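You operate a simulated robot arm through the tools that you are given. There is no shell and no other tool. Be economical: measure what you need, move in short steps, check, and stop when the job is done.

You are at the controls of a simulated robot arm. One attempt, no reset.

JOB
Press home the loose little blue cap, then stand its can in the low green tray.
Fine: the can waits in the green press: slide in, orange lever down; leave the slide out; the other loose caps stay as they are, the other cans stay where they are.

It is judged by the outcome, as a careful person would: the job done as asked, and still so three seconds after it is handed in. It fails if anything else is knocked over, pushed out of place, dropped, spilled or broken. A push-on lid holds only when it is set on centred and level and pressed home; a screw cap is set on level and turned clockwise until tight.

ROBOT AND FRAMES
A 6-joint arm with a two-finger parallel gripper, fixed in place. Base frame: the origin is at the foot of the arm, x ahead of it, y to its left, z up; the work surface is at about z = 900. Lengths are in mm, angles in rad, forces in N, time in s.
With the tool pointing down near the work surface it reaches from about 240 to 660 mm from the base axis. Its first joint turns from -1.152 to 1.152 rad. Payload 2.9 kg.
Tool frame: the origin (TCP) lies between the finger pads and is the grasp point; the fingertips stand 30 mm ahead of it; z points along the fingers, y is the line along which they close. The gripper opens to 110 mm. The fingers are 20 mm wide and 10 mm thick; the gripper's body (48 by 112 mm) begins 55 mm behind the TCP.
Orientation is told as [roll, pitch, yaw] about the base's x, y, z axes, in that order, counted from this pose: with the fingers straight down and closing along the base's y, the tool's x points along the base's -x, its y along +y and its z along -z.

CONTROLS
- The arm moves only by the tool step_arm. Its argument "targets" is one flat list of numbers, 7 for each row, row after row: the shift along the tool's x, y, z in units of 150 mm (1.0 is 150 mm), then the turn, a rotation vector about the tool's x, y, z in units of 180 degrees (1.0 is 180 degrees), then the opening, from 0 (shut) to 1 (fully open). In form: [x, y, z, ax, ay, az, claw, x, y, z, ax, ay, az, claw, ...]. A call has 1 to 12 rows; each row is the pose to reach, as a shift and turn from the pose commanded when the call began, along the tool's axes at that moment. A call with a number of a shift or a turn outside -1 to 1 is refused whole. Each row takes 0.2 s and may step no farther than 50 mm and 0.15 rad from the row before; otherwise, or with a gripper value out of range, the whole call is refused. A pose out of reach is approached as far as the arm can. The call stops where the force on the tool passes 90 N (or 10 N more than at its start, if that is more) or the arm is blocked; 0.2 s more then pass. The fingers move at their own pace (about 108 mm/s each) and stop on an object; they squeeze with about 24 N. The grip force told is the motor's: it shows also when the fingers shut on nothing. Time passes only in rows, and 0.2 s behind the last, so rows that repeat a pose let the fingers close. It gives the time, the measured TCP pose, the force on the tool (base axes), the opening and the grip force at its end, in the units of the frame above (readings bear some noise).
- Cameras (640 x 400 px; columns grow to the right, rows downward): "scene" is fixed at [81.3, 431.3, 1401.4]; the picture's right is [-0.75, -0.67, 0.00], its down [-0.25, 0.28, -0.92] and it looks along [0.62, -0.69, -0.38] (base axes); focal length 291 px, centre (320, 200). "wrist" rides on the gripper at [72, 17, -103] in the tool frame; the picture's right is [-0.23, 0.97, 0.00], its down [-0.76, -0.18, -0.62] and it looks along [-0.61, -0.14, 0.78] (tool axes); focal length 222 px, centre (320, 200). There is no depth. A picture from a camera that has moved, and an enlarged one, comes with that camera's place and axes in the base frame and with its lens.
- get_image(camera): a new picture of that camera. No time passes.
- close_up(camera, box): a new picture of the part [left, top, right, bottom] of that camera's present view, enlarged. No time passes.
- job_done(): hands the job in; it is judged then, once.

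Go step by step. Nothing tells you positions but the pictures and the camera data: compare them with the known pose of the tool, close in by small moves and look again before you grip or let go. The budget is 120 turns and 68 pictures, counting those below and the enlarged ones. Unless the task says otherwise, let go and move clear before handing in, and close with one line.

The tools are called as a command line: name --argument value ..., lists and objects as JSON in quotes. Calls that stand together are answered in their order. step_arm: Moves the arm, as the interface text tells. Its arguments: {"type":"object","properties":{"targets":{"type":"array","items":{"type":"number"}}},"required":["targets"]} The other tools are called the same way: get_image (camera) takes a picture; close_up (camera, box) takes an enlarged picture of a part of a camera's view; job_done () hands the job in.

At the start:

```text
t: 0.0
position: [309.5, 233.8, 1304.0]
ee_rot: [-0.001, -0.001, 0.0]
force: [-0.1, 1.0, -0.1]
gripper_width: 109.7
grip_force: 0.1
```

scene: 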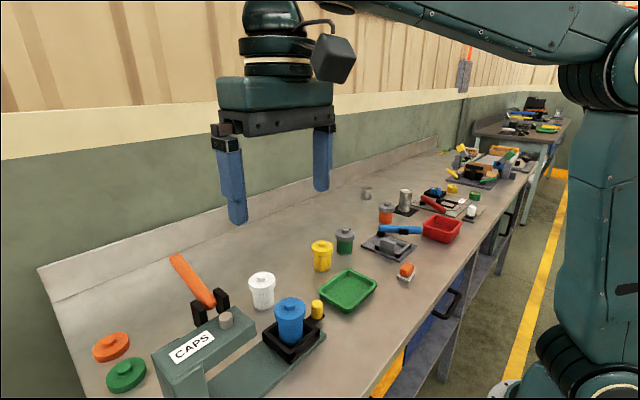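
wrist: 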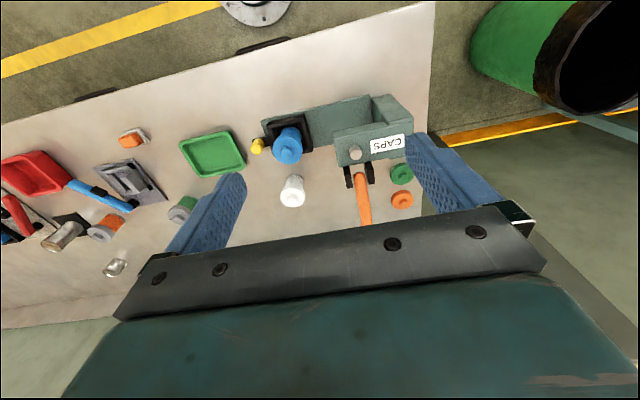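

I see the green press with a blue can sitting on a black slide (pulled out), with an orange lever up. Let me look closer first.

close_up --camera "scene" --box '[80, 240, 400, 400]'

close_up --camera "wrist" --box '[170, 80, 430, 242]'

close_up --camera "scene" --box '[300, 160, 500, 290]'

```text
2.00 times, centred on (240, 320) of scene
camera zoom: at [81.3, 431.3, 1401.4], right [-0.75, -0.67, 0.0], down [-0.25, 0.28, -0.92], along [0.62, -0.69, -0.38], focal length 582 px, centre (480, -40)
```

zoom: 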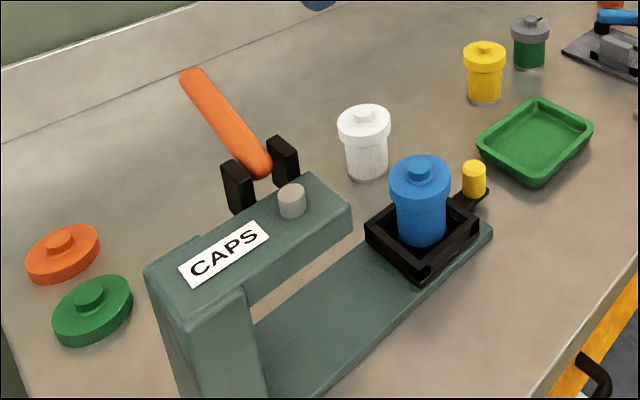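

```text
2.46 times, centred on (300, 161) of wrist
camera zoom: at [236.7, 249.8, 1407.0], right [0.23, 0.97, 0.0], down [0.76, -0.18, 0.62], along [0.61, -0.14, -0.78], focal length 547 px, centre (369, 296)
```

zoom: 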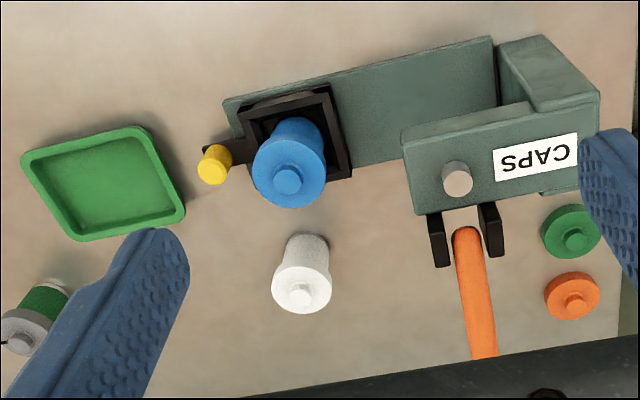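

```text
3.08 times, centred on (400, 225) of scene
camera zoom: at [81.3, 431.3, 1401.4], right [-0.75, -0.67, 0.0], down [-0.25, 0.28, -0.92], along [0.62, -0.69, -0.38], focal length 895 px, centre (74, 123)
```

zoom: 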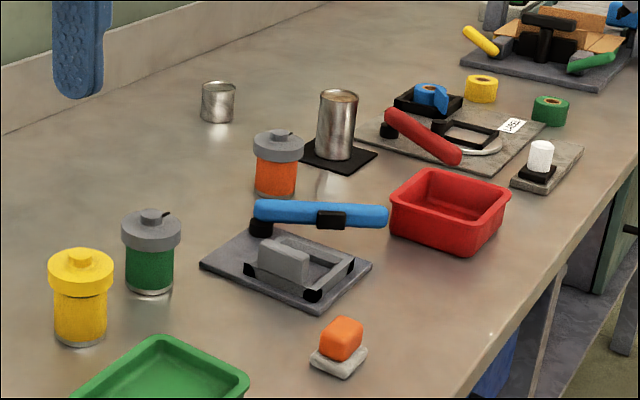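

The yellow slide knob is around (416, 67, 945), the blue can around (414, 145) and the ram around (406, 273). I'll yaw the tool 90° so that its fingers straddle the knob along x, with the camera on the -y side.

step_arm --targets '[-0.0645, -0.0873, 0.063, 0, 0, -0.04545, 0.5, -0.129, -0.1746, 0.126, 0, 0, -0.0909, 0.5, -0.1936, -0.2619, 0.189, 0, 0, -0.13635, 0.5, -0.258, -0.349, 0.252, 0, 0, -0.1818, 0.5, -0.3227, -0.4365, 0.315, 0, 0, -0.22725, 0.5, -0.387, -0.5238, 0.378, 0, 0, -0.2727, 0.5, -0.452, -0.611, 0.441, 0, 0, -0.31815, 0.5, -0.516, -0.698, 0.504, 0, 0, -0.3636, 0.5, -0.581, -0.786, 0.567, 0, 0, -0.409, 0.5, -0.6455, -0.873, 0.63, 0, 0, -0.4545, 0.5, -0.71, -0.96, 0.69, 0, 0, -0.5, 0.5]'

get_image --camera "wrist"

get_image --camera "scene"

```text
t: 2.4
position: [417.4, 88.2, 1200.6]
ee_rot: [-0.002, -0.001, 1.574]
force: [-0.6, 0.5, 0.4]
gripper_width: 54.8
grip_force: 0.2
```

```text
62 pictures are left
camera wrist: at [398.6, 16.3, 1303.7], right [-0.97, 0.22, 0.0], down [0.17, 0.76, 0.62], along [0.14, 0.61, -0.78], focal length 222 px, centre (320, 200)
```

wrist: 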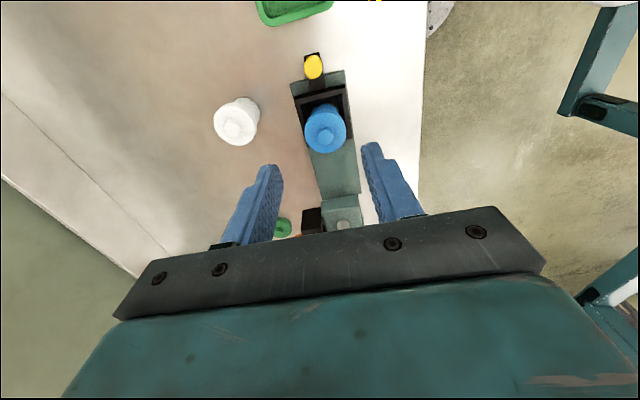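

```text
61 pictures are left
```

scene: 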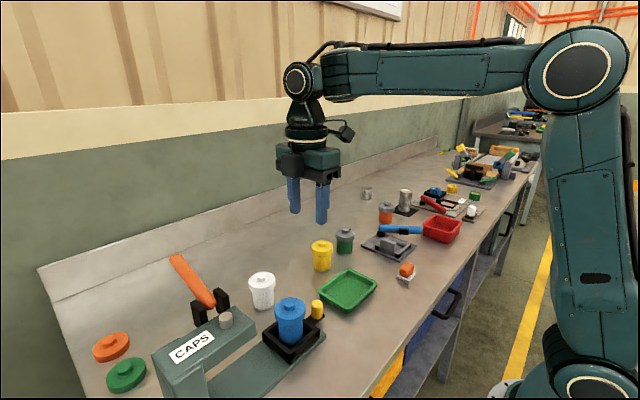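

Next I'll move over the knob at lower height and re-measure.

step_arm --targets '[0.054, 0, 0.27, 0, 0, 0, 0.5, 0.107, 0, 0.54, 0, 0, 0, 0.5, 0.161, 0, 0.8, 0, 0, 0, 0.5]'

get_image --camera "wrist"

close_up --camera "scene" --box '[200, 220, 400, 380]'

```text
t: 3.2
position: [414.9, 61.7, 1079.8]
ee_rot: [-0.001, 0.0, 1.572]
force: [0.1, -0.3, -0.1]
gripper_width: 54.7
grip_force: 0.1
```

```text
60 pictures are left
camera wrist: at [397.0, -11.0, 1182.5], right [-0.97, 0.23, 0.0], down [0.18, 0.76, 0.62], along [0.14, 0.61, -0.78], focal length 222 px, centre (320, 200)
```

wrist: 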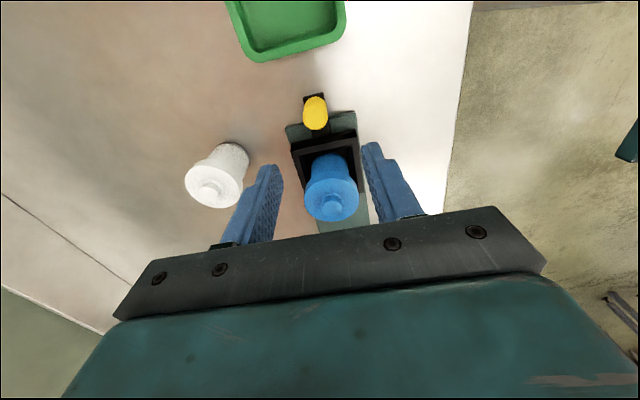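

```text
2.50 times, centred on (300, 300) of scene
camera zoom: at [81.3, 431.3, 1401.4], right [-0.75, -0.67, 0.0], down [-0.25, 0.28, -0.92], along [0.62, -0.69, -0.38], focal length 727 px, centre (370, -50)
```

zoom: 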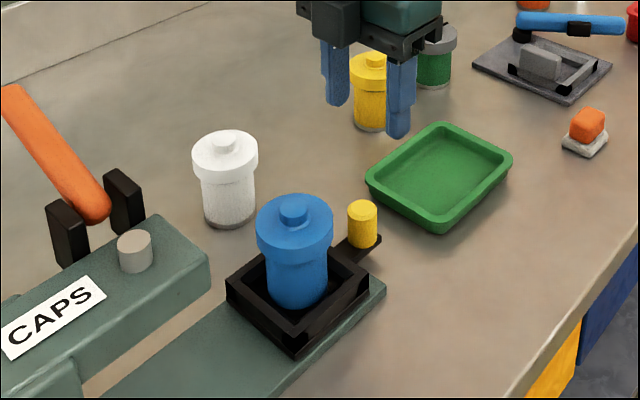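

The scene camera agrees with the finger pose, and the knob is about (418, 60, top ~957). I'll go down to just above it and look again.

step_arm --targets '[0, -0.02, 0.25, 0, 0, 0, 0.5, 0, -0.02, 0.5, 0, 0, 0, 0.5]'

get_image --camera "wrist"

close_up --camera "scene" --box '[240, 230, 390, 350]'

```text
t: 3.8
position: [418.9, 64.8, 1008.6]
ee_rot: [-0.002, 0.0, 1.571]
force: [-0.1, 0.4, -0.7]
gripper_width: 55.0
grip_force: 0.1
```

```text
58 pictures are left
camera wrist: at [401.6, -8.3, 1111.5], right [-0.97, 0.23, 0.0], down [0.18, 0.76, 0.62], along [0.14, 0.61, -0.78], focal length 222 px, centre (320, 200)
```

wrist: 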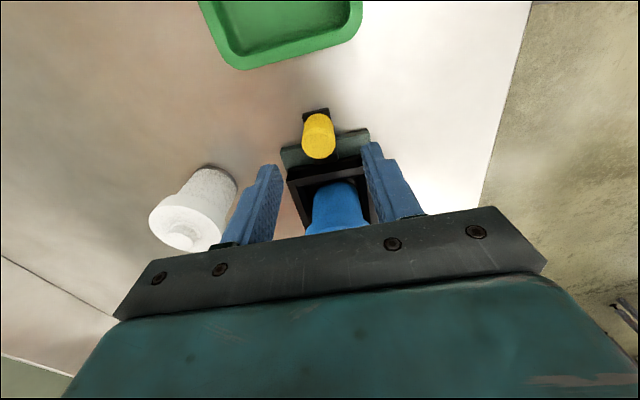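

```text
3.33 times, centred on (315, 290) of scene
camera zoom: at [81.3, 431.3, 1401.4], right [-0.75, -0.67, 0.0], down [-0.25, 0.28, -0.92], along [0.62, -0.69, -0.38], focal length 969 px, centre (337, -100)
```

zoom: 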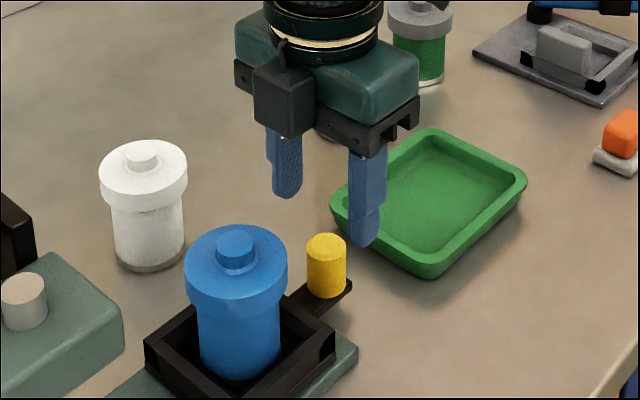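

The knob top triangulates to (419, 64, 960), right under the TCP. I'll tilt the tool so its body leans away from the press, then descend around the knob.

step_arm --targets '[0, 0, 0, 0, -0.037, 0, 0.5, 0, 0, 0, 0, -0.074, 0, 0.5, 0, 0, 0, 0, -0.111, 0, 0.5, 0, 0, 0.15, 0, -0.111, 0, 0.5, 0, 0, 0.3, 0, -0.111, 0, 0.5]'

close_up --camera "scene" --box '[240, 230, 390, 350]'

get_image --camera "wrist"

```text
t: 5.0
position: [418.6, 63.9, 959.6]
ee_rot: [-0.002, -0.348, 1.573]
force: [-0.4, 0.2, 0.2]
gripper_width: 55.0
grip_force: 0.1
```

```text
3.33 times, centred on (315, 290) of scene
camera zoom: at [81.3, 431.3, 1401.4], right [-0.75, -0.67, 0.0], down [-0.25, 0.28, -0.92], along [0.62, -0.69, -0.38], focal length 969 px, centre (337, -100)
```

zoom: 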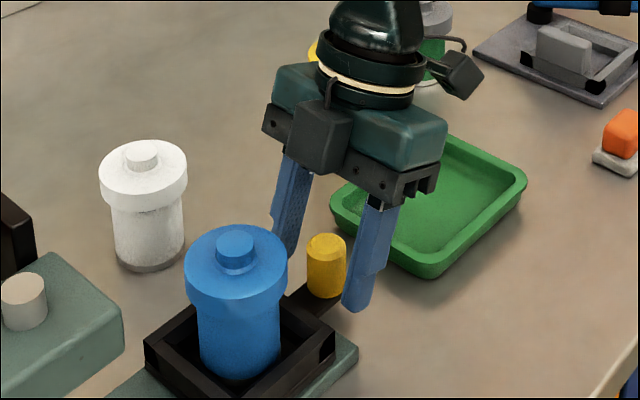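

```text
55 pictures are left
camera wrist: at [400.8, -39.1, 1031.9], right [-0.97, 0.21, 0.08], down [0.18, 0.5, 0.85], along [0.14, 0.84, -0.53], focal length 222 px, centre (320, 200)
```

wrist: 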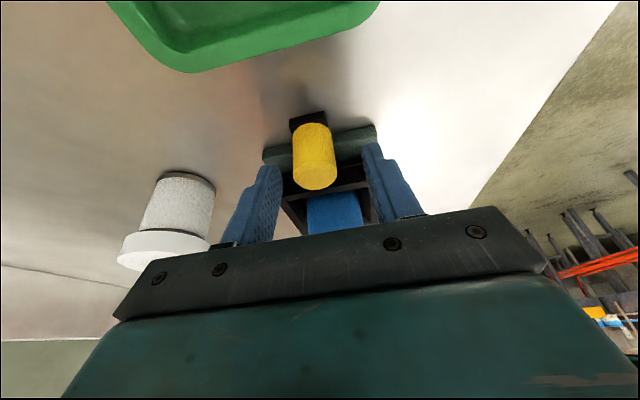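

The fingers straddle the knob, so I'll close on it.

step_arm --targets '[0, 0, 0, 0, 0, 0, 0.25, 0, 0, 0, 0, 0, 0, 0.15, 0, 0, 0, 0, 0, 0, 0.1, 0, 0, 0, 0, 0, 0, 0.1]'

close_up --camera "scene" --box '[240, 230, 390, 350]'

```text
t: 6.0
position: [419.3, 64.5, 960.0]
ee_rot: [-0.004, -0.35, 1.573]
force: [20.9, 3.4, -10.1]
gripper_width: 24.4
grip_force: 45.2
```

```text
3.33 times, centred on (315, 290) of scene
camera zoom: at [82.0, 431.4, 1401.4], right [-0.75, -0.67, 0.0], down [-0.25, 0.28, -0.92], along [0.62, -0.69, -0.38], focal length 969 px, centre (337, -100)
```

zoom: 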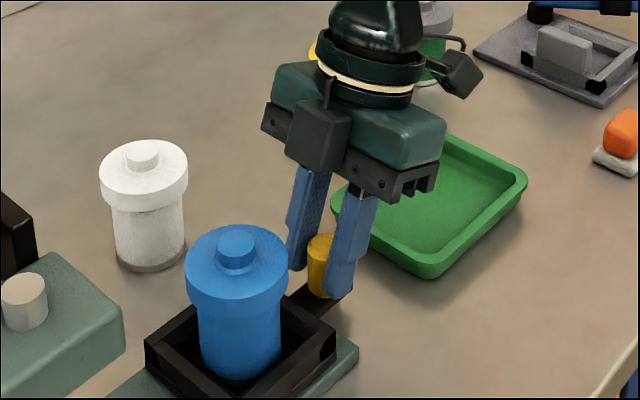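

Gripped, but the knob pushes the tool in +x a little. I'll nudge to relax that and start sliding slowly toward +y.

step_arm --targets '[0, -0.01, 0, 0, 0, 0, 0.1, -0.0156, -0.01, 0.0057, 0, 0, 0, 0.1, -0.0313, -0.01, 0.0114, 0, 0, 0, 0.1, -0.047, -0.01, 0.0171, 0, 0, 0, 0.1, -0.0626, -0.01, 0.0228, 0, 0, 0, 0.1]'

close_up --camera "scene" --box '[240, 230, 390, 350]'

```text
t: 7.2
position: [420.1, 73.9, 959.8]
ee_rot: [0.005, -0.349, 1.571]
force: [-6.9, -1.3, -2.7]
gripper_width: 24.4
grip_force: 45.1
```

```text
3.33 times, centred on (315, 290) of scene
camera zoom: at [81.1, 431.3, 1401.4], right [-0.75, -0.67, 0.0], down [-0.25, 0.28, -0.92], along [0.62, -0.69, -0.38], focal length 969 px, centre (337, -100)
```

zoom: 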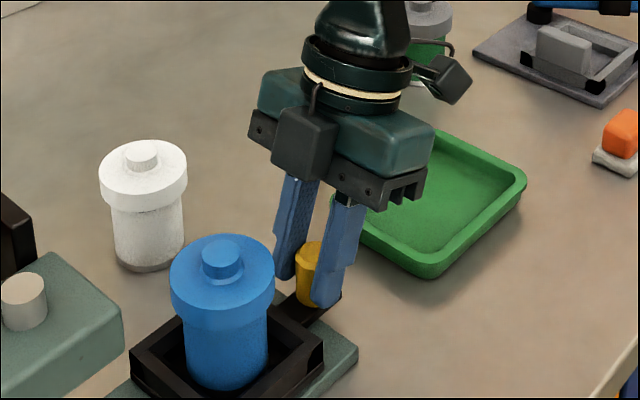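

The slide and can move together smoothly. Continuing with small steps and a little x drift.

step_arm --targets '[-0.025, 0.0033, 0.0092, 0, 0, 0, 0.1, -0.05, 0.004, 0.0183, 0, 0, 0, 0.1, -0.0752, 0.005, 0.0275, 0, 0, 0, 0.1, -0.1, 0.006, 0.0366, 0, 0, 0, 0.1, -0.125, 0.007, 0.0458, 0, 0, 0, 0.1, -0.15, 0.008, 0.0549, 0, 0, 0, 0.1, -0.175, 0.009, 0.064, 0, 0, 0, 0.1, -0.2, 0.01, 0.0732, 0, 0, 0, 0.1, -0.225, 0.011, 0.0823, 0, 0, 0, 0.1, -0.25, 0.012, 0.0915, 0, 0, 0, 0.1]'

get_image --camera "scene"

get_image --camera "wrist"

```text
t: 9.4
position: [419.7, 115.7, 960.4]
ee_rot: [0.0, -0.349, 1.573]
force: [-10.0, -1.5, -2.9]
gripper_width: 24.8
grip_force: 45.1
```

```text
52 pictures are left
```

scene: 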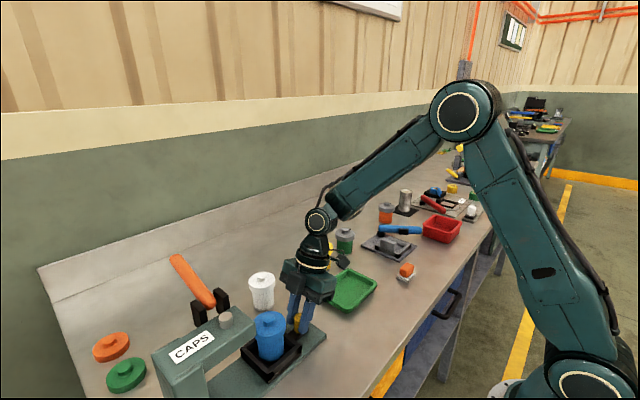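

```text
51 pictures are left
camera wrist: at [402.6, 12.2, 1032.2], right [-0.97, 0.21, 0.08], down [0.18, 0.5, 0.85], along [0.14, 0.84, -0.53], focal length 222 px, centre (320, 200)
```

wrist: 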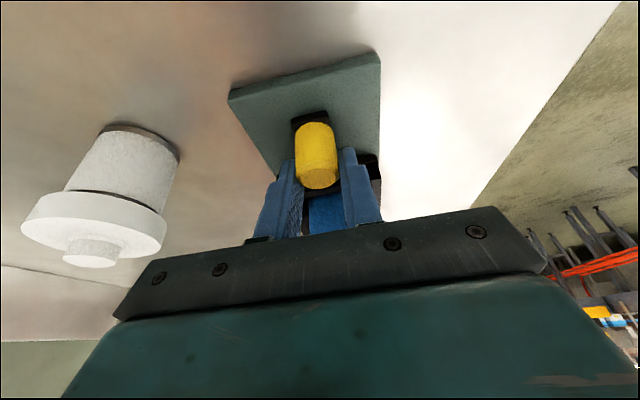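

Still good. Continuing another 40 mm with slightly more x drift.

step_arm --targets '[-0.025, 0.005, 0.0092, 0, 0, 0, 0.1, -0.05, 0.008, 0.0183, 0, 0, 0, 0.1, -0.0752, 0.01, 0.0275, 0, 0, 0, 0.1, -0.1, 0.012, 0.0366, 0, 0, 0, 0.1, -0.125, 0.013, 0.0458, 0, 0, 0, 0.1, -0.15, 0.014, 0.0549, 0, 0, 0, 0.1, -0.175, 0.015, 0.064, 0, 0, 0, 0.1, -0.2, 0.016, 0.0732, 0, 0, 0, 0.1, -0.225, 0.017, 0.0823, 0, 0, 0, 0.1, -0.25, 0.018, 0.0915, 0, 0, 0, 0.1]'

close_up --camera "scene" --box '[140, 220, 380, 400]'

```text
t: 11.6
position: [420.5, 153.8, 960.4]
ee_rot: [-0.006, -0.347, 1.568]
force: [35.4, -1.8, -24.2]
gripper_width: 24.7
grip_force: 45.1
```

```text
2.22 times, centred on (260, 310) of scene
camera zoom: at [82.6, 431.4, 1401.3], right [-0.75, -0.67, 0.0], down [-0.25, 0.28, -0.92], along [0.62, -0.69, -0.38], focal length 646 px, centre (453, -44)
```

zoom: 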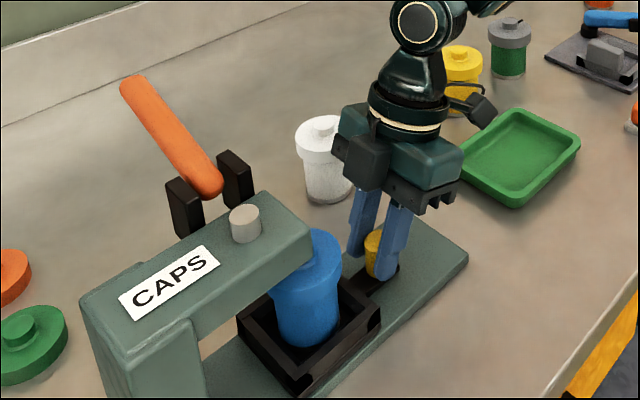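

The x-force says the slide runs straight along y; I'll undo the drift and continue to the stop.

step_arm --targets '[0, -0.008, 0, 0, 0, 0, 0.1, 0, -0.013, 0, 0, 0, 0, 0.1, -0.025, -0.013, 0.0092, 0, 0, 0, 0.1, -0.05, -0.013, 0.0183, 0, 0, 0, 0.1, -0.0752, -0.013, 0.0275, 0, 0, 0, 0.1, -0.1, -0.013, 0.0366, 0, 0, 0, 0.1, -0.125, -0.012, 0.0458, 0, 0, 0, 0.1]'

close_up --camera "scene" --box '[140, 220, 380, 400]'

get_image --camera "wrist"

```text
t: 13.2
position: [419.8, 175.0, 961.4]
ee_rot: [-0.003, -0.35, 1.57]
force: [26.3, -0.6, -12.4]
gripper_width: 24.6
grip_force: 45.1
```

```text
2.22 times, centred on (260, 310) of scene
camera zoom: at [82.2, 431.4, 1401.4], right [-0.75, -0.67, 0.0], down [-0.25, 0.28, -0.92], along [0.62, -0.69, -0.38], focal length 646 px, centre (453, -44)
```

zoom: 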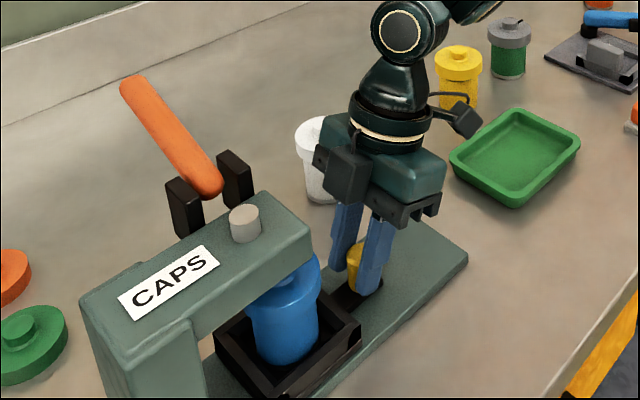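

```text
48 pictures are left
camera wrist: at [402.1, 70.9, 1032.5], right [-0.97, 0.21, 0.08], down [0.18, 0.5, 0.85], along [0.14, 0.84, -0.53], focal length 222 px, centre (320, 200)
```

wrist: 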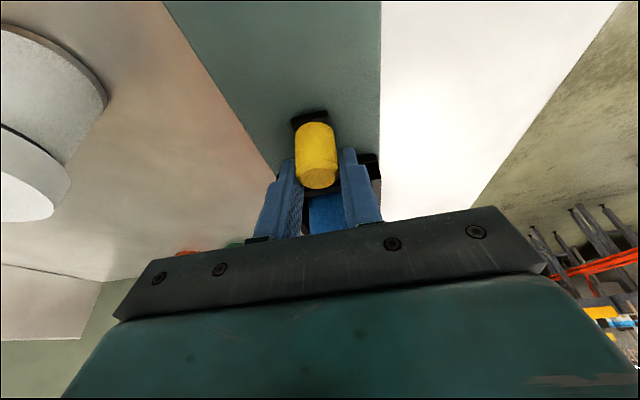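

Next: more toward the stop in small steps, with the x correction.

step_arm --targets '[0, -0.01, 0, 0, 0, 0, 0.1, -0.0188, -0.011, 0.0069, 0, 0, 0, 0.1, -0.0376, -0.012, 0.0137, 0, 0, 0, 0.1, -0.0564, -0.012, 0.0206, 0, 0, 0, 0.1, -0.0752, -0.013, 0.0275, 0, 0, 0, 0.1]'

close_up --camera "scene" --box '[140, 220, 380, 400]'

```text
t: 14.4
position: [419.5, 186.6, 961.0]
ee_rot: [0.002, -0.35, 1.572]
force: [0.5, -1.4, 6.4]
gripper_width: 24.5
grip_force: 45.1
```

```text
2.22 times, centred on (260, 310) of scene
camera zoom: at [81.2, 431.3, 1401.4], right [-0.75, -0.67, 0.0], down [-0.25, 0.28, -0.92], along [0.62, -0.69, -0.38], focal length 646 px, centre (453, -44)
```

zoom: 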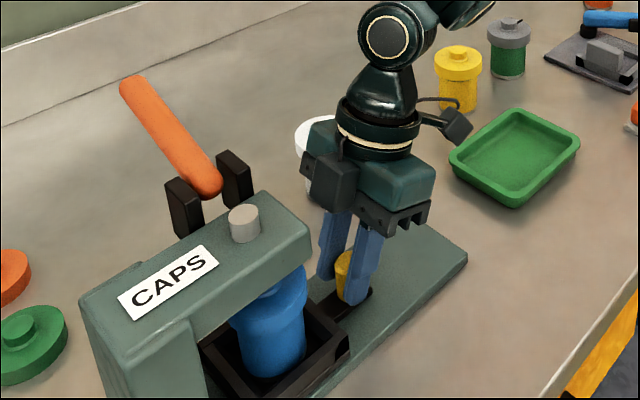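

step_arm --targets '[-0.0125, 0, 0.0046, 0, 0, 0, 0.1, -0.025, 0, 0.0092, 0, 0, 0, 0.1, -0.0376, 0, 0.0137, 0, 0, 0, 0.1, -0.05, 0, 0.0183, 0, 0, 0, 0.1, -0.0627, 0, 0.0229, 0, 0, 0, 0.1, -0.0752, 0, 0.0275, 0, 0, 0, 0.1]'

close_up --camera "scene" --box '[140, 220, 380, 400]'

```text
t: 15.8
position: [419.2, 195.8, 959.4]
ee_rot: [0.004, -0.342, 1.564]
force: [-15.9, -25.4, 18.8]
gripper_width: 24.6
grip_force: 44.9
```

```text
2.22 times, centred on (260, 310) of scene
camera zoom: at [80.6, 430.5, 1401.7], right [-0.75, -0.67, 0.0], down [-0.25, 0.28, -0.92], along [0.62, -0.69, -0.38], focal length 646 px, centre (453, -44)
```

zoom: 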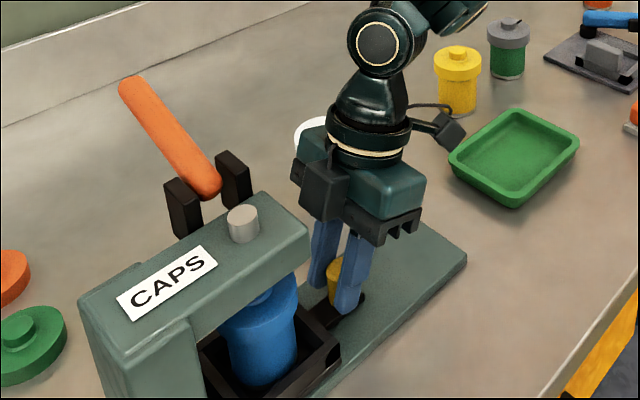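

The slide is at its stop (reaction -25 N in y, total travel ≈ 131 mm). I'll relax, release, and back off along the tool axis.

step_arm --targets '[0.0125, 0, -0.0046, 0, 0, 0, 0.1, 0.0125, 0, -0.0046, 0, 0, 0, 0.45, 0.0125, 0, -0.0046, 0, 0, 0, 0.45, 0.0125, 0, -0.0046, 0, 0, 0, 0.45, 0.0125, 0, -0.2, 0, 0, 0, 0.45, 0.0125, 0, -0.45, 0, 0, 0, 0.45, 0.0125, 0, -0.75, 0, 0, 0, 0.45, 0.0125, 0, -1, 0, 0, 0, 0.45]'

get_image --camera "wrist"

close_up --camera "scene" --box '[100, 220, 340, 400]'

```text
t: 17.6
position: [420.9, 146.4, 1098.5]
ee_rot: [-0.001, -0.349, 1.573]
force: [0.9, -0.3, -0.1]
gripper_width: 49.8
grip_force: 0.1
```

```text
45 pictures are left
camera wrist: at [404.3, 42.6, 1171.3], right [-0.97, 0.21, 0.08], down [0.18, 0.5, 0.85], along [0.14, 0.84, -0.53], focal length 222 px, centre (320, 200)
```

wrist: 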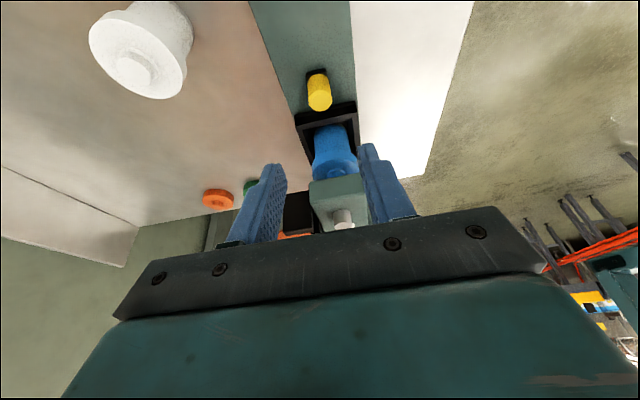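

```text
2.22 times, centred on (220, 310) of scene
camera zoom: at [81.3, 431.3, 1401.4], right [-0.75, -0.67, 0.0], down [-0.25, 0.28, -0.92], along [0.62, -0.69, -0.38], focal length 646 px, centre (542, -44)
```

zoom: 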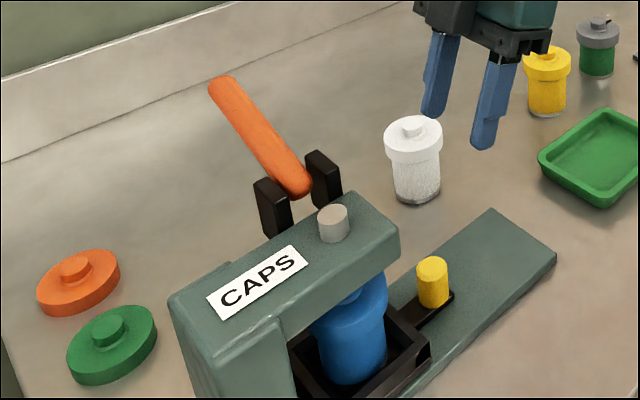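

Slide is fully in. Now I'll inspect the lever from the side with the wrist camera.

step_arm --targets '[-0.074, -0.157, -0.204, 0, 0, 0, 0.3, -0.148, -0.315, -0.408, 0, 0, 0, 0.2, -0.222, -0.47, -0.61, 0, 0, 0, 0.1, -0.297, -0.63, -0.815, 0, 0, 0, 0]'

get_image --camera "wrist"

```text
t: 18.6
position: [482.8, 144.6, 1185.5]
ee_rot: [-0.005, -0.348, 1.57]
force: [-0.9, -0.5, 0.4]
gripper_width: 0.0
grip_force: 23.5
out of reach, approached as far as the arm can: row 3, 4
```

```text
43 pictures are left
camera wrist: at [464.6, 41.0, 1258.2], right [-0.97, 0.21, 0.07], down [0.17, 0.5, 0.85], along [0.14, 0.84, -0.53], focal length 222 px, centre (320, 200)
```

wrist: 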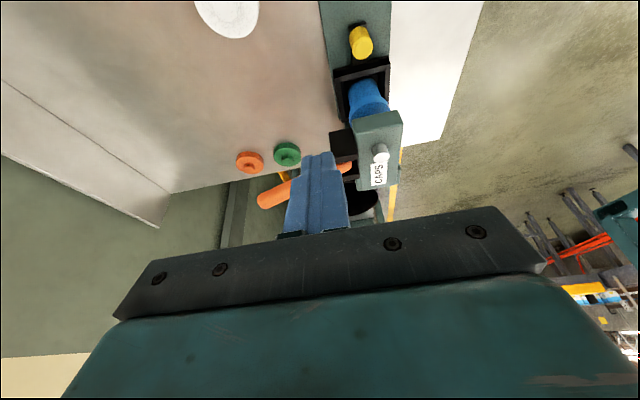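

The lever tip is at about (580, 271, 1098) with its pivot near (462, 271, 1070). I'll untilt and return to yaw 0 to push it down from above at x≈535.

step_arm --targets '[0, 0.15, 0, 0, 0.037, 0, 0, 0, 0.3, 0, 0, 0.074, 0, 0, 0, 0.45, 0, 0, 0.111, 0, 0]'

```text
t: 19.4
position: [409.1, 149.3, 1188.2]
ee_rot: [0.005, -0.011, 1.649]
force: [1.7, -4.5, -0.2]
gripper_width: 0.1
grip_force: 24.6
```

step_arm --targets '[-0.07, -0.012, -0.1, 0, 0, 0.04545, 0, -0.14, -0.024, -0.2, 0, 0, 0.0909, 0, -0.21, -0.036, -0.3, 0, 0, 0.13635, 0, -0.28, -0.048, -0.3, 0, 0, 0.1818, 0, -0.35, -0.06, -0.3, 0, 0, 0.22725, 0, -0.42, -0.072, -0.3, 0, 0, 0.2727, 0, -0.49, -0.084, -0.3, 0, 0, 0.31815, 0, -0.56, -0.096, -0.3, 0, 0, 0.3636, 0, -0.63, -0.108, -0.3, 0, 0, 0.409, 0, -0.7, -0.12, -0.3, 0, 0, 0.4545, 0, -0.77, -0.13, -0.3, 0, 0, 0.5, 0, -0.77, -0.13, -0.3, 0, 0, 0.5, 0]'

get_image --camera "wrist"

```text
t: 22.0
position: [431.7, 261.9, 1230.4]
ee_rot: [0.0, -0.002, 0.001]
force: [0.0, -0.7, -0.6]
gripper_width: 0.0
grip_force: 23.9
```

```text
42 pictures are left
camera wrist: at [359.7, 279.3, 1333.7], right [0.23, 0.97, 0.0], down [0.76, -0.18, 0.62], along [0.61, -0.14, -0.78], focal length 222 px, centre (320, 200)
```

wrist: 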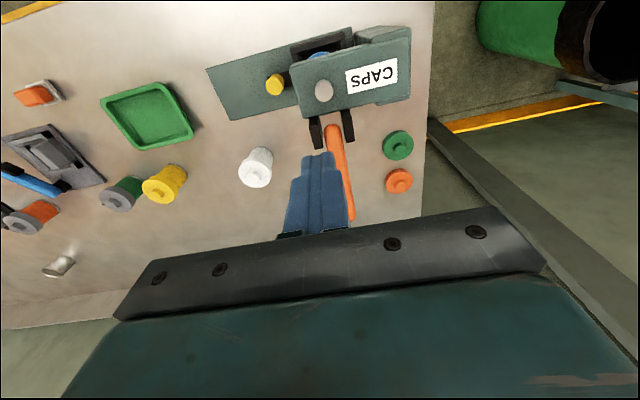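

step_arm --targets '[-0.23, 0.027, 0.1, 0, 0, 0, 0, -0.46, 0.054, 0.25, 0, 0, 0, 0, -0.69, 0.08, 0.43, 0, 0, 0, 0, -0.69, 0.08, 0.43, 0, 0, 0, 0]'

close_up --camera "scene" --box '[100, 200, 340, 380]'

```text
t: 23.0
position: [539.0, 275.2, 1167.1]
ee_rot: [0.001, 0.001, 0.002]
force: [0.0, -0.8, 0.5]
gripper_width: 0.3
grip_force: 24.2
```

```text
2.22 times, centred on (220, 290) of scene
camera zoom: at [81.3, 431.3, 1401.4], right [-0.75, -0.67, 0.0], down [-0.25, 0.28, -0.92], along [0.62, -0.69, -0.38], focal length 646 px, centre (542, 0)
```

zoom: 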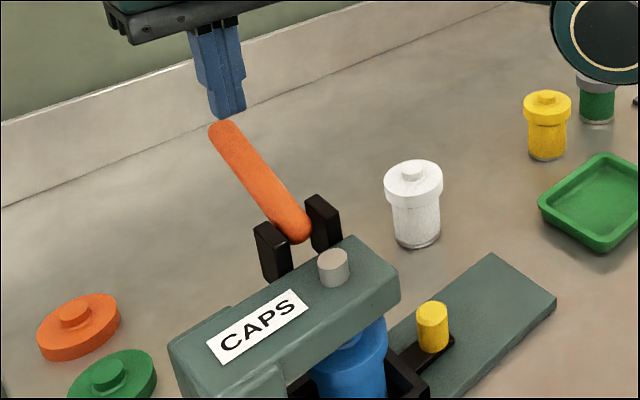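

Aligned over the lever (projection agrees to ~2 mm). I'll descend to contact and start pushing.

step_arm --targets '[0, 0, 0.06, 0, 0, 0, 0, 0, 0, 0.12, 0, 0, 0, 0, 0, 0, 0.18, 0, 0, 0, 0, 0, 0, 0.23, 0, 0, 0, 0, 0, 0, 0.27, 0, 0, 0, 0, 0, 0, 0.31, 0, 0, 0, 0, 0, 0, 0.35, 0, 0, 0, 0]'

close_up --camera "scene" --box '[100, 200, 340, 380]'

```text
t: 24.6
position: [538.4, 273.9, 1115.2]
ee_rot: [0.001, -0.001, 0.001]
force: [0.5, -0.2, 1.3]
gripper_width: 0.2
grip_force: 23.9
```

```text
2.22 times, centred on (220, 290) of scene
camera zoom: at [81.3, 431.3, 1401.4], right [-0.75, -0.67, 0.0], down [-0.25, 0.28, -0.92], along [0.62, -0.69, -0.38], focal length 646 px, centre (542, 0)
```

zoom: 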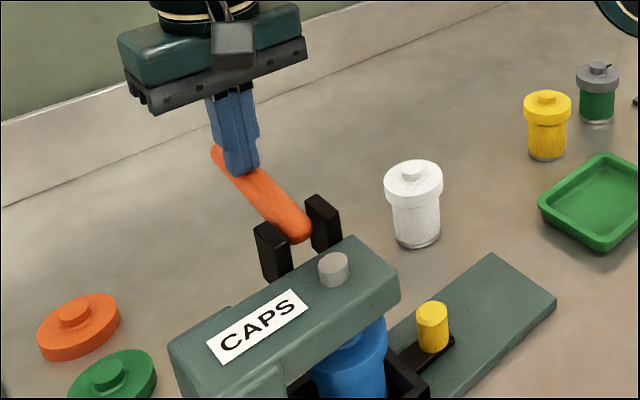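

The lever is being pushed down easily. Continuing.

step_arm --targets '[0.005, 0, 0.04, 0, 0, 0, 0, 0.01, 0, 0.08, 0, 0, 0, 0, 0.015, 0, 0.12, 0, 0, 0, 0, 0.02, 0, 0.16, 0, 0, 0, 0, 0.025, 0, 0.2, 0, 0, 0, 0, 0.03, 0, 0.24, 0, 0, 0, 0, 0.035, 0, 0.28, 0, 0, 0, 0]'

close_up --camera "scene" --box '[100, 200, 340, 380]'

```text
t: 26.2
position: [532.2, 272.0, 1086.8]
ee_rot: [0.011, -0.025, -0.003]
force: [6.0, -15.6, 62.3]
gripper_width: 0.1
grip_force: 24.0
```

```text
2.22 times, centred on (220, 290) of scene
camera zoom: at [80.4, 430.3, 1401.8], right [-0.75, -0.67, 0.0], down [-0.25, 0.28, -0.92], along [0.62, -0.69, -0.38], focal length 646 px, centre (542, 0)
```

zoom: 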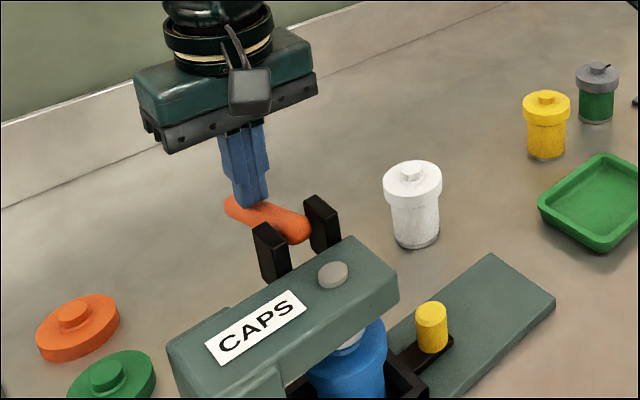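

The ram has descended and I'm meeting resistance (62 N). I'll press a bit firmer and watch whether it yields.

step_arm --targets '[0, 0, 0.015, 0, 0, 0, 0, 0, 0, 0.03, 0, 0, 0, 0, 0, 0, 0.045, 0, 0, 0, 0, 0, 0, 0.06, 0, 0, 0, 0]'

close_up --camera "scene" --box '[150, 260, 310, 380]'

```text
t: 27.2
position: [533.4, 274.1, 1084.1]
ee_rot: [0.022, -0.037, -0.004]
force: [6.8, -18.9, 88.8]
gripper_width: 0.0
grip_force: 24.3
```

```text
3.33 times, centred on (230, 320) of scene
camera zoom: at [80.0, 430.0, 1401.9], right [-0.75, -0.67, 0.0], down [-0.25, 0.29, -0.92], along [0.62, -0.69, -0.38], focal length 969 px, centre (620, -200)
```

zoom: 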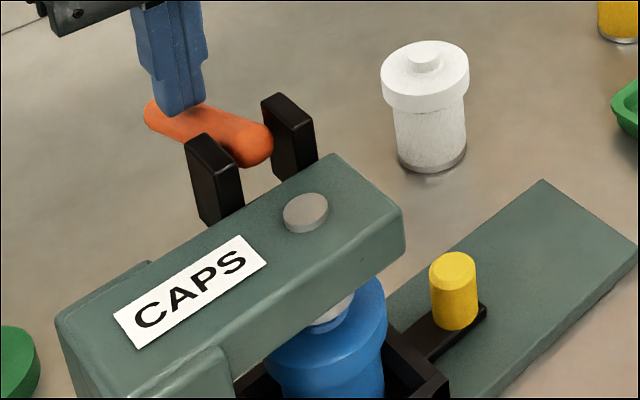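

close_up --camera "scene" --box '[205, 325, 275, 395]'

get_image --camera "wrist"

```text
5.71 times, centred on (240, 360) of scene
camera zoom: at [80.0, 430.0, 1401.9], right [-0.75, -0.67, 0.0], down [-0.25, 0.29, -0.92], along [0.62, -0.69, -0.38], focal length 1662 px, centre (777, -714)
```

zoom: 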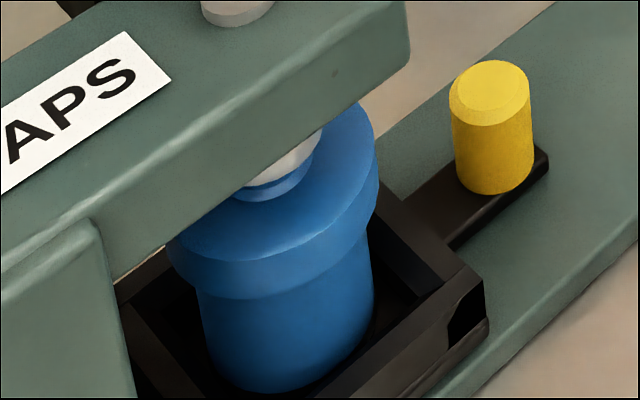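

```text
36 pictures are left
camera wrist: at [456.3, 288.6, 1185.2], right [0.23, 0.97, 0.03], down [0.74, -0.19, 0.65], along [0.64, -0.13, -0.76], focal length 222 px, centre (320, 200)
```

wrist: 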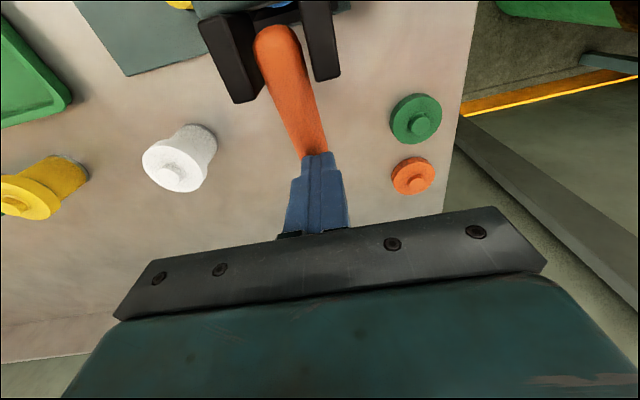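

The ram bears on the cap, but the reaction may be the cap's fit rather than bottoming. I'll shift outward along the lever for more leverage and press again.

step_arm --targets '[0, 0, -0.12, 0, 0, 0, 0, 0, 0, -0.24, 0, 0, 0, 0, -0.1, 0, -0.24, 0, 0, 0, 0, -0.2, 0, -0.24, 0, 0, 0, 0, -0.2, 0, -0.24, 0, 0, 0, 0]'

close_up --camera "scene" --box '[140, 220, 300, 340]'

```text
t: 28.4
position: [560.4, 275.0, 1101.0]
ee_rot: [0.0, 0.0, 0.002]
force: [-0.1, 0.1, 0.8]
gripper_width: 0.0
grip_force: 24.0
```

```text
3.33 times, centred on (220, 280) of scene
camera zoom: at [81.3, 431.3, 1401.4], right [-0.75, -0.67, 0.0], down [-0.25, 0.28, -0.92], along [0.62, -0.69, -0.38], focal length 969 px, centre (653, -67)
```

zoom: 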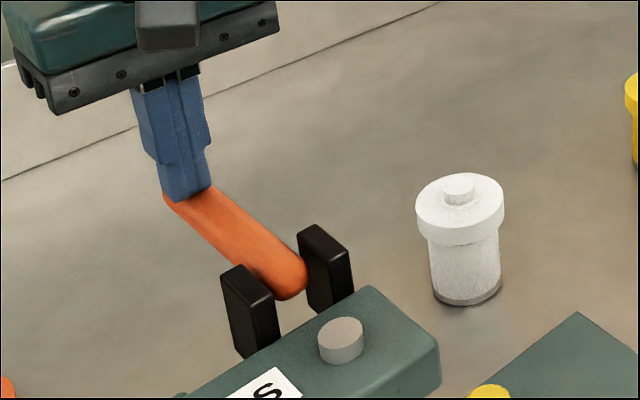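

step_arm --targets '[0, 0, 0.04, 0, 0, 0, 0, 0.004, 0, 0.08, 0, 0, 0, 0, 0.008, 0, 0.12, 0, 0, 0, 0, 0.012, 0, 0.16, 0, 0, 0, 0, 0.016, 0, 0.2, 0, 0, 0, 0, 0.02, 0, 0.24, 0, 0, 0, 0, 0.024, 0, 0.28, 0, 0, 0, 0, 0.028, 0, 0.32, 0, 0, 0, 0, 0.032, 0, 0.36, 0, 0, 0, 0, 0.036, 0, 0.4, 0, 0, 0, 0]'

close_up --camera "scene" --box '[140, 220, 300, 340]'

close_up --camera "scene" --box '[205, 325, 275, 395]'

```text
t: 30.3
position: [563.3, 275.2, 1077.4]
ee_rot: [0.026, -0.053, -0.005]
force: [1.1, -5.5, 30.5]
gripper_width: 0.1
grip_force: 23.9
stopped in row 9: the force on the tool passed its limit (the readings are from after the stop); the commanded pose is now the measured one
```

```text
3.33 times, centred on (220, 280) of scene
camera zoom: at [80.8, 430.9, 1401.6], right [-0.75, -0.67, 0.0], down [-0.25, 0.28, -0.92], along [0.62, -0.69, -0.38], focal length 969 px, centre (653, -67)
```

zoom: 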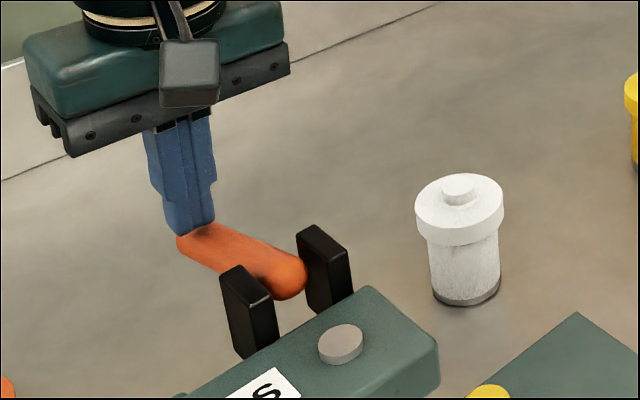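

```text
5.71 times, centred on (240, 360) of scene
camera zoom: at [80.8, 430.9, 1401.6], right [-0.75, -0.67, 0.0], down [-0.25, 0.28, -0.92], along [0.62, -0.69, -0.38], focal length 1662 px, centre (777, -714)
```

zoom: 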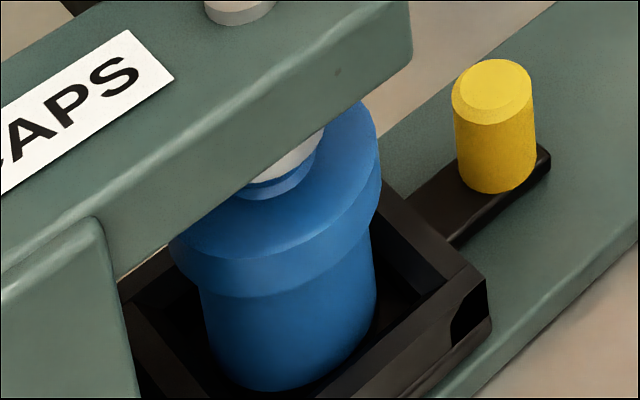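

Same lever angle at higher leverage, so the lever is at its stop. I'll lift off and check the lever and ram come up.

step_arm --targets '[0, 0, -0.1, 0, 0, 0, 0, 0, 0, -0.25, 0, 0, 0, 0, 0, 0, -0.5, 0, 0, 0, 0, 0, 0, -0.75, 0, 0, 0, 0, 0, 0, -0.75, 0, 0, 0, 0]'

get_image --camera "scene"

close_up --camera "scene" --box '[205, 325, 275, 395]'

```text
t: 31.5
position: [549.7, 269.1, 1178.9]
ee_rot: [0.021, -0.04, -0.005]
force: [0.3, -1.1, -1.2]
gripper_width: 0.0
grip_force: 24.2
out of reach, approached as far as the arm can: row 4, 5
```

```text
32 pictures are left
```

scene: 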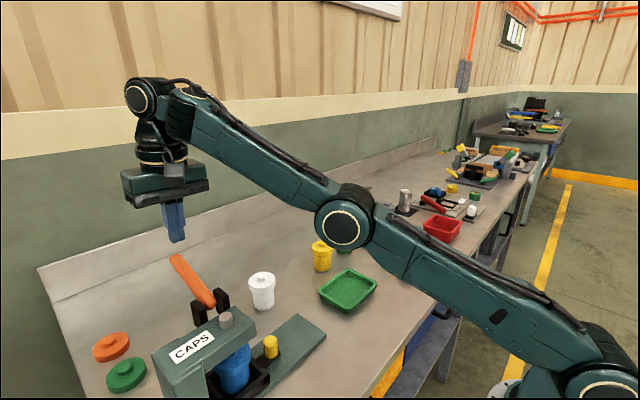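

```text
5.71 times, centred on (240, 360) of scene
camera zoom: at [81.3, 431.3, 1401.4], right [-0.75, -0.67, 0.0], down [-0.25, 0.28, -0.92], along [0.62, -0.69, -0.38], focal length 1662 px, centre (777, -714)
```

zoom: 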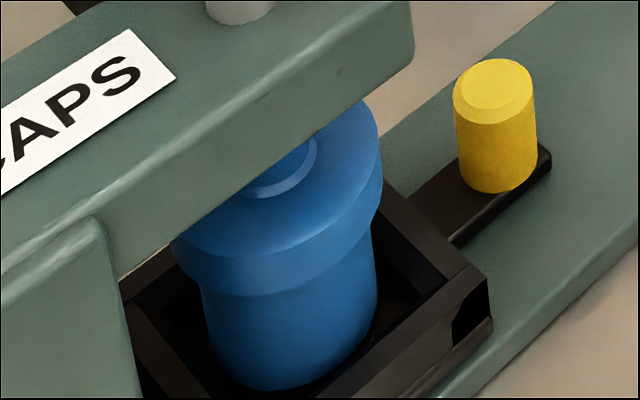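

The lever and ram came back up, and the cap still looks level. Now I'll go back to the knob, first retracting and correcting the small tilt.

step_arm --targets '[0.22, -0.01, -0.08, 0.0033, 0.006, 0, 0, 0.44, -0.03, -0.16, 0.0067, 0.0127, 0, 0, 0.66, -0.05, -0.25, 0.0067, 0.0127, 0, 0, 0.867, -0.05, -0.33, 0.0067, 0.0127, 0, 0, 0.867, -0.05, -0.33, 0.0067, 0.0127, 0, 0]'

```text
t: 32.7
position: [416.8, 258.3, 1221.9]
ee_rot: [0.0, -0.005, -0.003]
force: [0.2, 0.0, 0.3]
gripper_width: 0.2
grip_force: 23.7
```

step_arm --targets '[-0.002, -0.0687, 0, 0, 0, -0.04545, 0.1, -0.004, -0.137, 0, 0, 0, -0.0909, 0.2, -0.006, -0.206, 0, 0, 0, -0.13635, 0.3, -0.008, -0.275, 0, 0, 0, -0.1818, 0.45, -0.01, -0.343, 0, 0, 0, -0.22725, 0.45, -0.012, -0.412, 0.05, 0, 0, -0.2727, 0.45, -0.014, -0.48, 0.1, 0, 0, -0.31815, 0.45, -0.016, -0.55, 0.2, 0, 0, -0.3636, 0.45, -0.018, -0.618, 0.3, 0, 0, -0.409, 0.45, -0.02, -0.687, 0.4, 0, 0, -0.4545, 0.45, -0.022, -0.755, 0.45, 0, 0, -0.5, 0.45, -0.022, -0.755, 0.45, 0, 0, -0.5, 0.45]'

```text
t: 35.3
position: [436.6, 168.4, 1189.8]
ee_rot: [0.033, -0.031, 1.567]
force: [0.2, 0.1, 0.2]
gripper_width: 49.7
grip_force: 0.0
out of reach, approached as far as the arm can: row 8, 9, 10, 11, 12
```

step_arm --targets '[0, 0, -0.2, 0, 0, 0, 0.45, 0, 0, -0.4, 0, 0, 0, 0.45, 0, 0, -0.4, 0, 0, 0, 0.45]'

get_image --camera "scene"

```text
t: 36.1
position: [419.1, 149.0, 1217.3]
ee_rot: [-0.003, 0.0, 1.567]
force: [0.0, -0.6, 0.1]
gripper_width: 49.7
grip_force: 0.0
out of reach, approached as far as the arm can: row 1
```

```text
30 pictures are left
```

scene: 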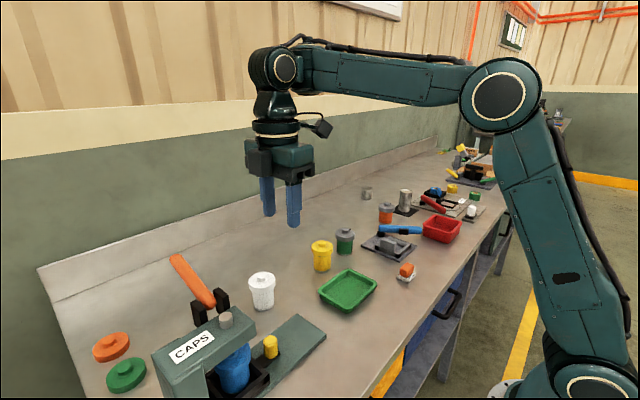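

step_arm --targets '[0.2, 0, 0, 0, 0, 0, 0.45, 0.4, 0, 0, 0, 0, 0, 0.45, 0.4, 0, 0.25, 0, 0, 0, 0.45, 0.4, 0, 0.5, 0, 0, 0, 0.45, 0.4, 0, 0.7, 0, 0, 0, 0.45]'

```text
t: 37.3
position: [458.5, 94.5, 1194.4]
ee_rot: [-0.001, 0.0, 1.568]
force: [0.4, 0.0, 0.9]
gripper_width: 49.4
grip_force: 0.2
out of reach, approached as far as the arm can: row 3, 4, 5
```

The arm is stuck at some joint limit; I'll lift back to the pose that worked earlier and compare its shape.

step_arm --targets '[0, 0, -0.2, 0, 0, 0, 0.45, 0, 0, -0.4, 0, 0, 0, 0.45, 0, 0, -0.6, 0, 0, 0, 0.45, 0, 0, -0.6, 0, 0, 0, 0.45]'

get_image --camera "scene"

```text
t: 38.3
position: [460.9, 95.1, 1289.7]
ee_rot: [-0.006, 0.0, 1.568]
force: [-0.2, -0.3, 0.0]
gripper_width: 49.6
grip_force: 0.0
out of reach, approached as far as the arm can: row 1
```

```text
29 pictures are left
```

scene: 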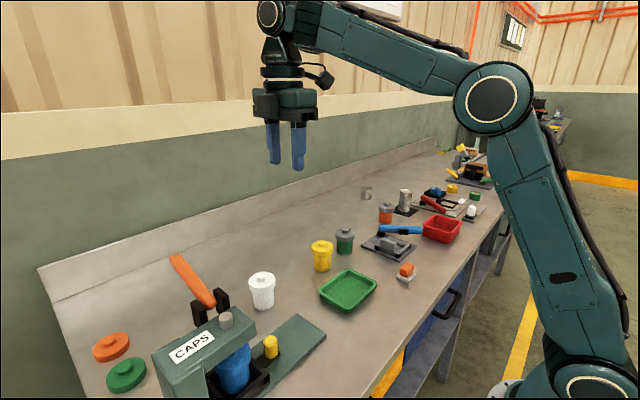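

step_arm --targets '[0.07, 0.09, 0.1, 0, 0, 0, 0.45, 0.14, 0.18, 0.2, 0, 0, 0, 0.45, 0.2, 0.27, 0.3, 0, 0, 0, 0.45, 0.2, 0.27, 0.4, 0, 0, 0, 0.45, 0.2, 0.27, 0.5, 0, 0, 0, 0.45, 0.2, 0.27, 0.6, 0, 0, 0, 0.45]'

```text
t: 39.7
position: [420.6, 67.4, 1196.5]
ee_rot: [-0.004, 0.001, 1.567]
force: [0.1, -0.4, 0.3]
gripper_width: 49.3
grip_force: 0.1
```

step_arm --targets '[0, 0, 0.1, 0, 0, 0, 0.45, 0, 0, 0.2, 0, 0, 0, 0.45, 0, 0, 0.3, 0, 0, 0, 0.45]'

```text
t: 40.5
position: [421.1, 66.7, 1152.1]
ee_rot: [-0.005, -0.001, 1.57]
force: [0.3, 0.6, 0.6]
gripper_width: 49.8
grip_force: 0.0
```

That works here. Next: down more, then tilt, then move in +y above the knob.

step_arm --targets '[0, 0, 0.13, 0, 0, 0, 0.45, 0, 0, 0.26, 0, 0, 0, 0.45, 0, 0, 0.4, 0, 0, 0, 0.45, 0, 0, 0.4, 0, -0.037, 0, 0.45, 0, 0, 0.4, 0, -0.074, 0, 0.45, 0, 0, 0.4, 0, -0.111, 0, 0.45]'

```text
t: 41.9
position: [421.9, 68.0, 1091.4]
ee_rot: [-0.003, -0.349, 1.567]
force: [-0.4, 0.0, 0.0]
gripper_width: 49.7
grip_force: 0.0
```

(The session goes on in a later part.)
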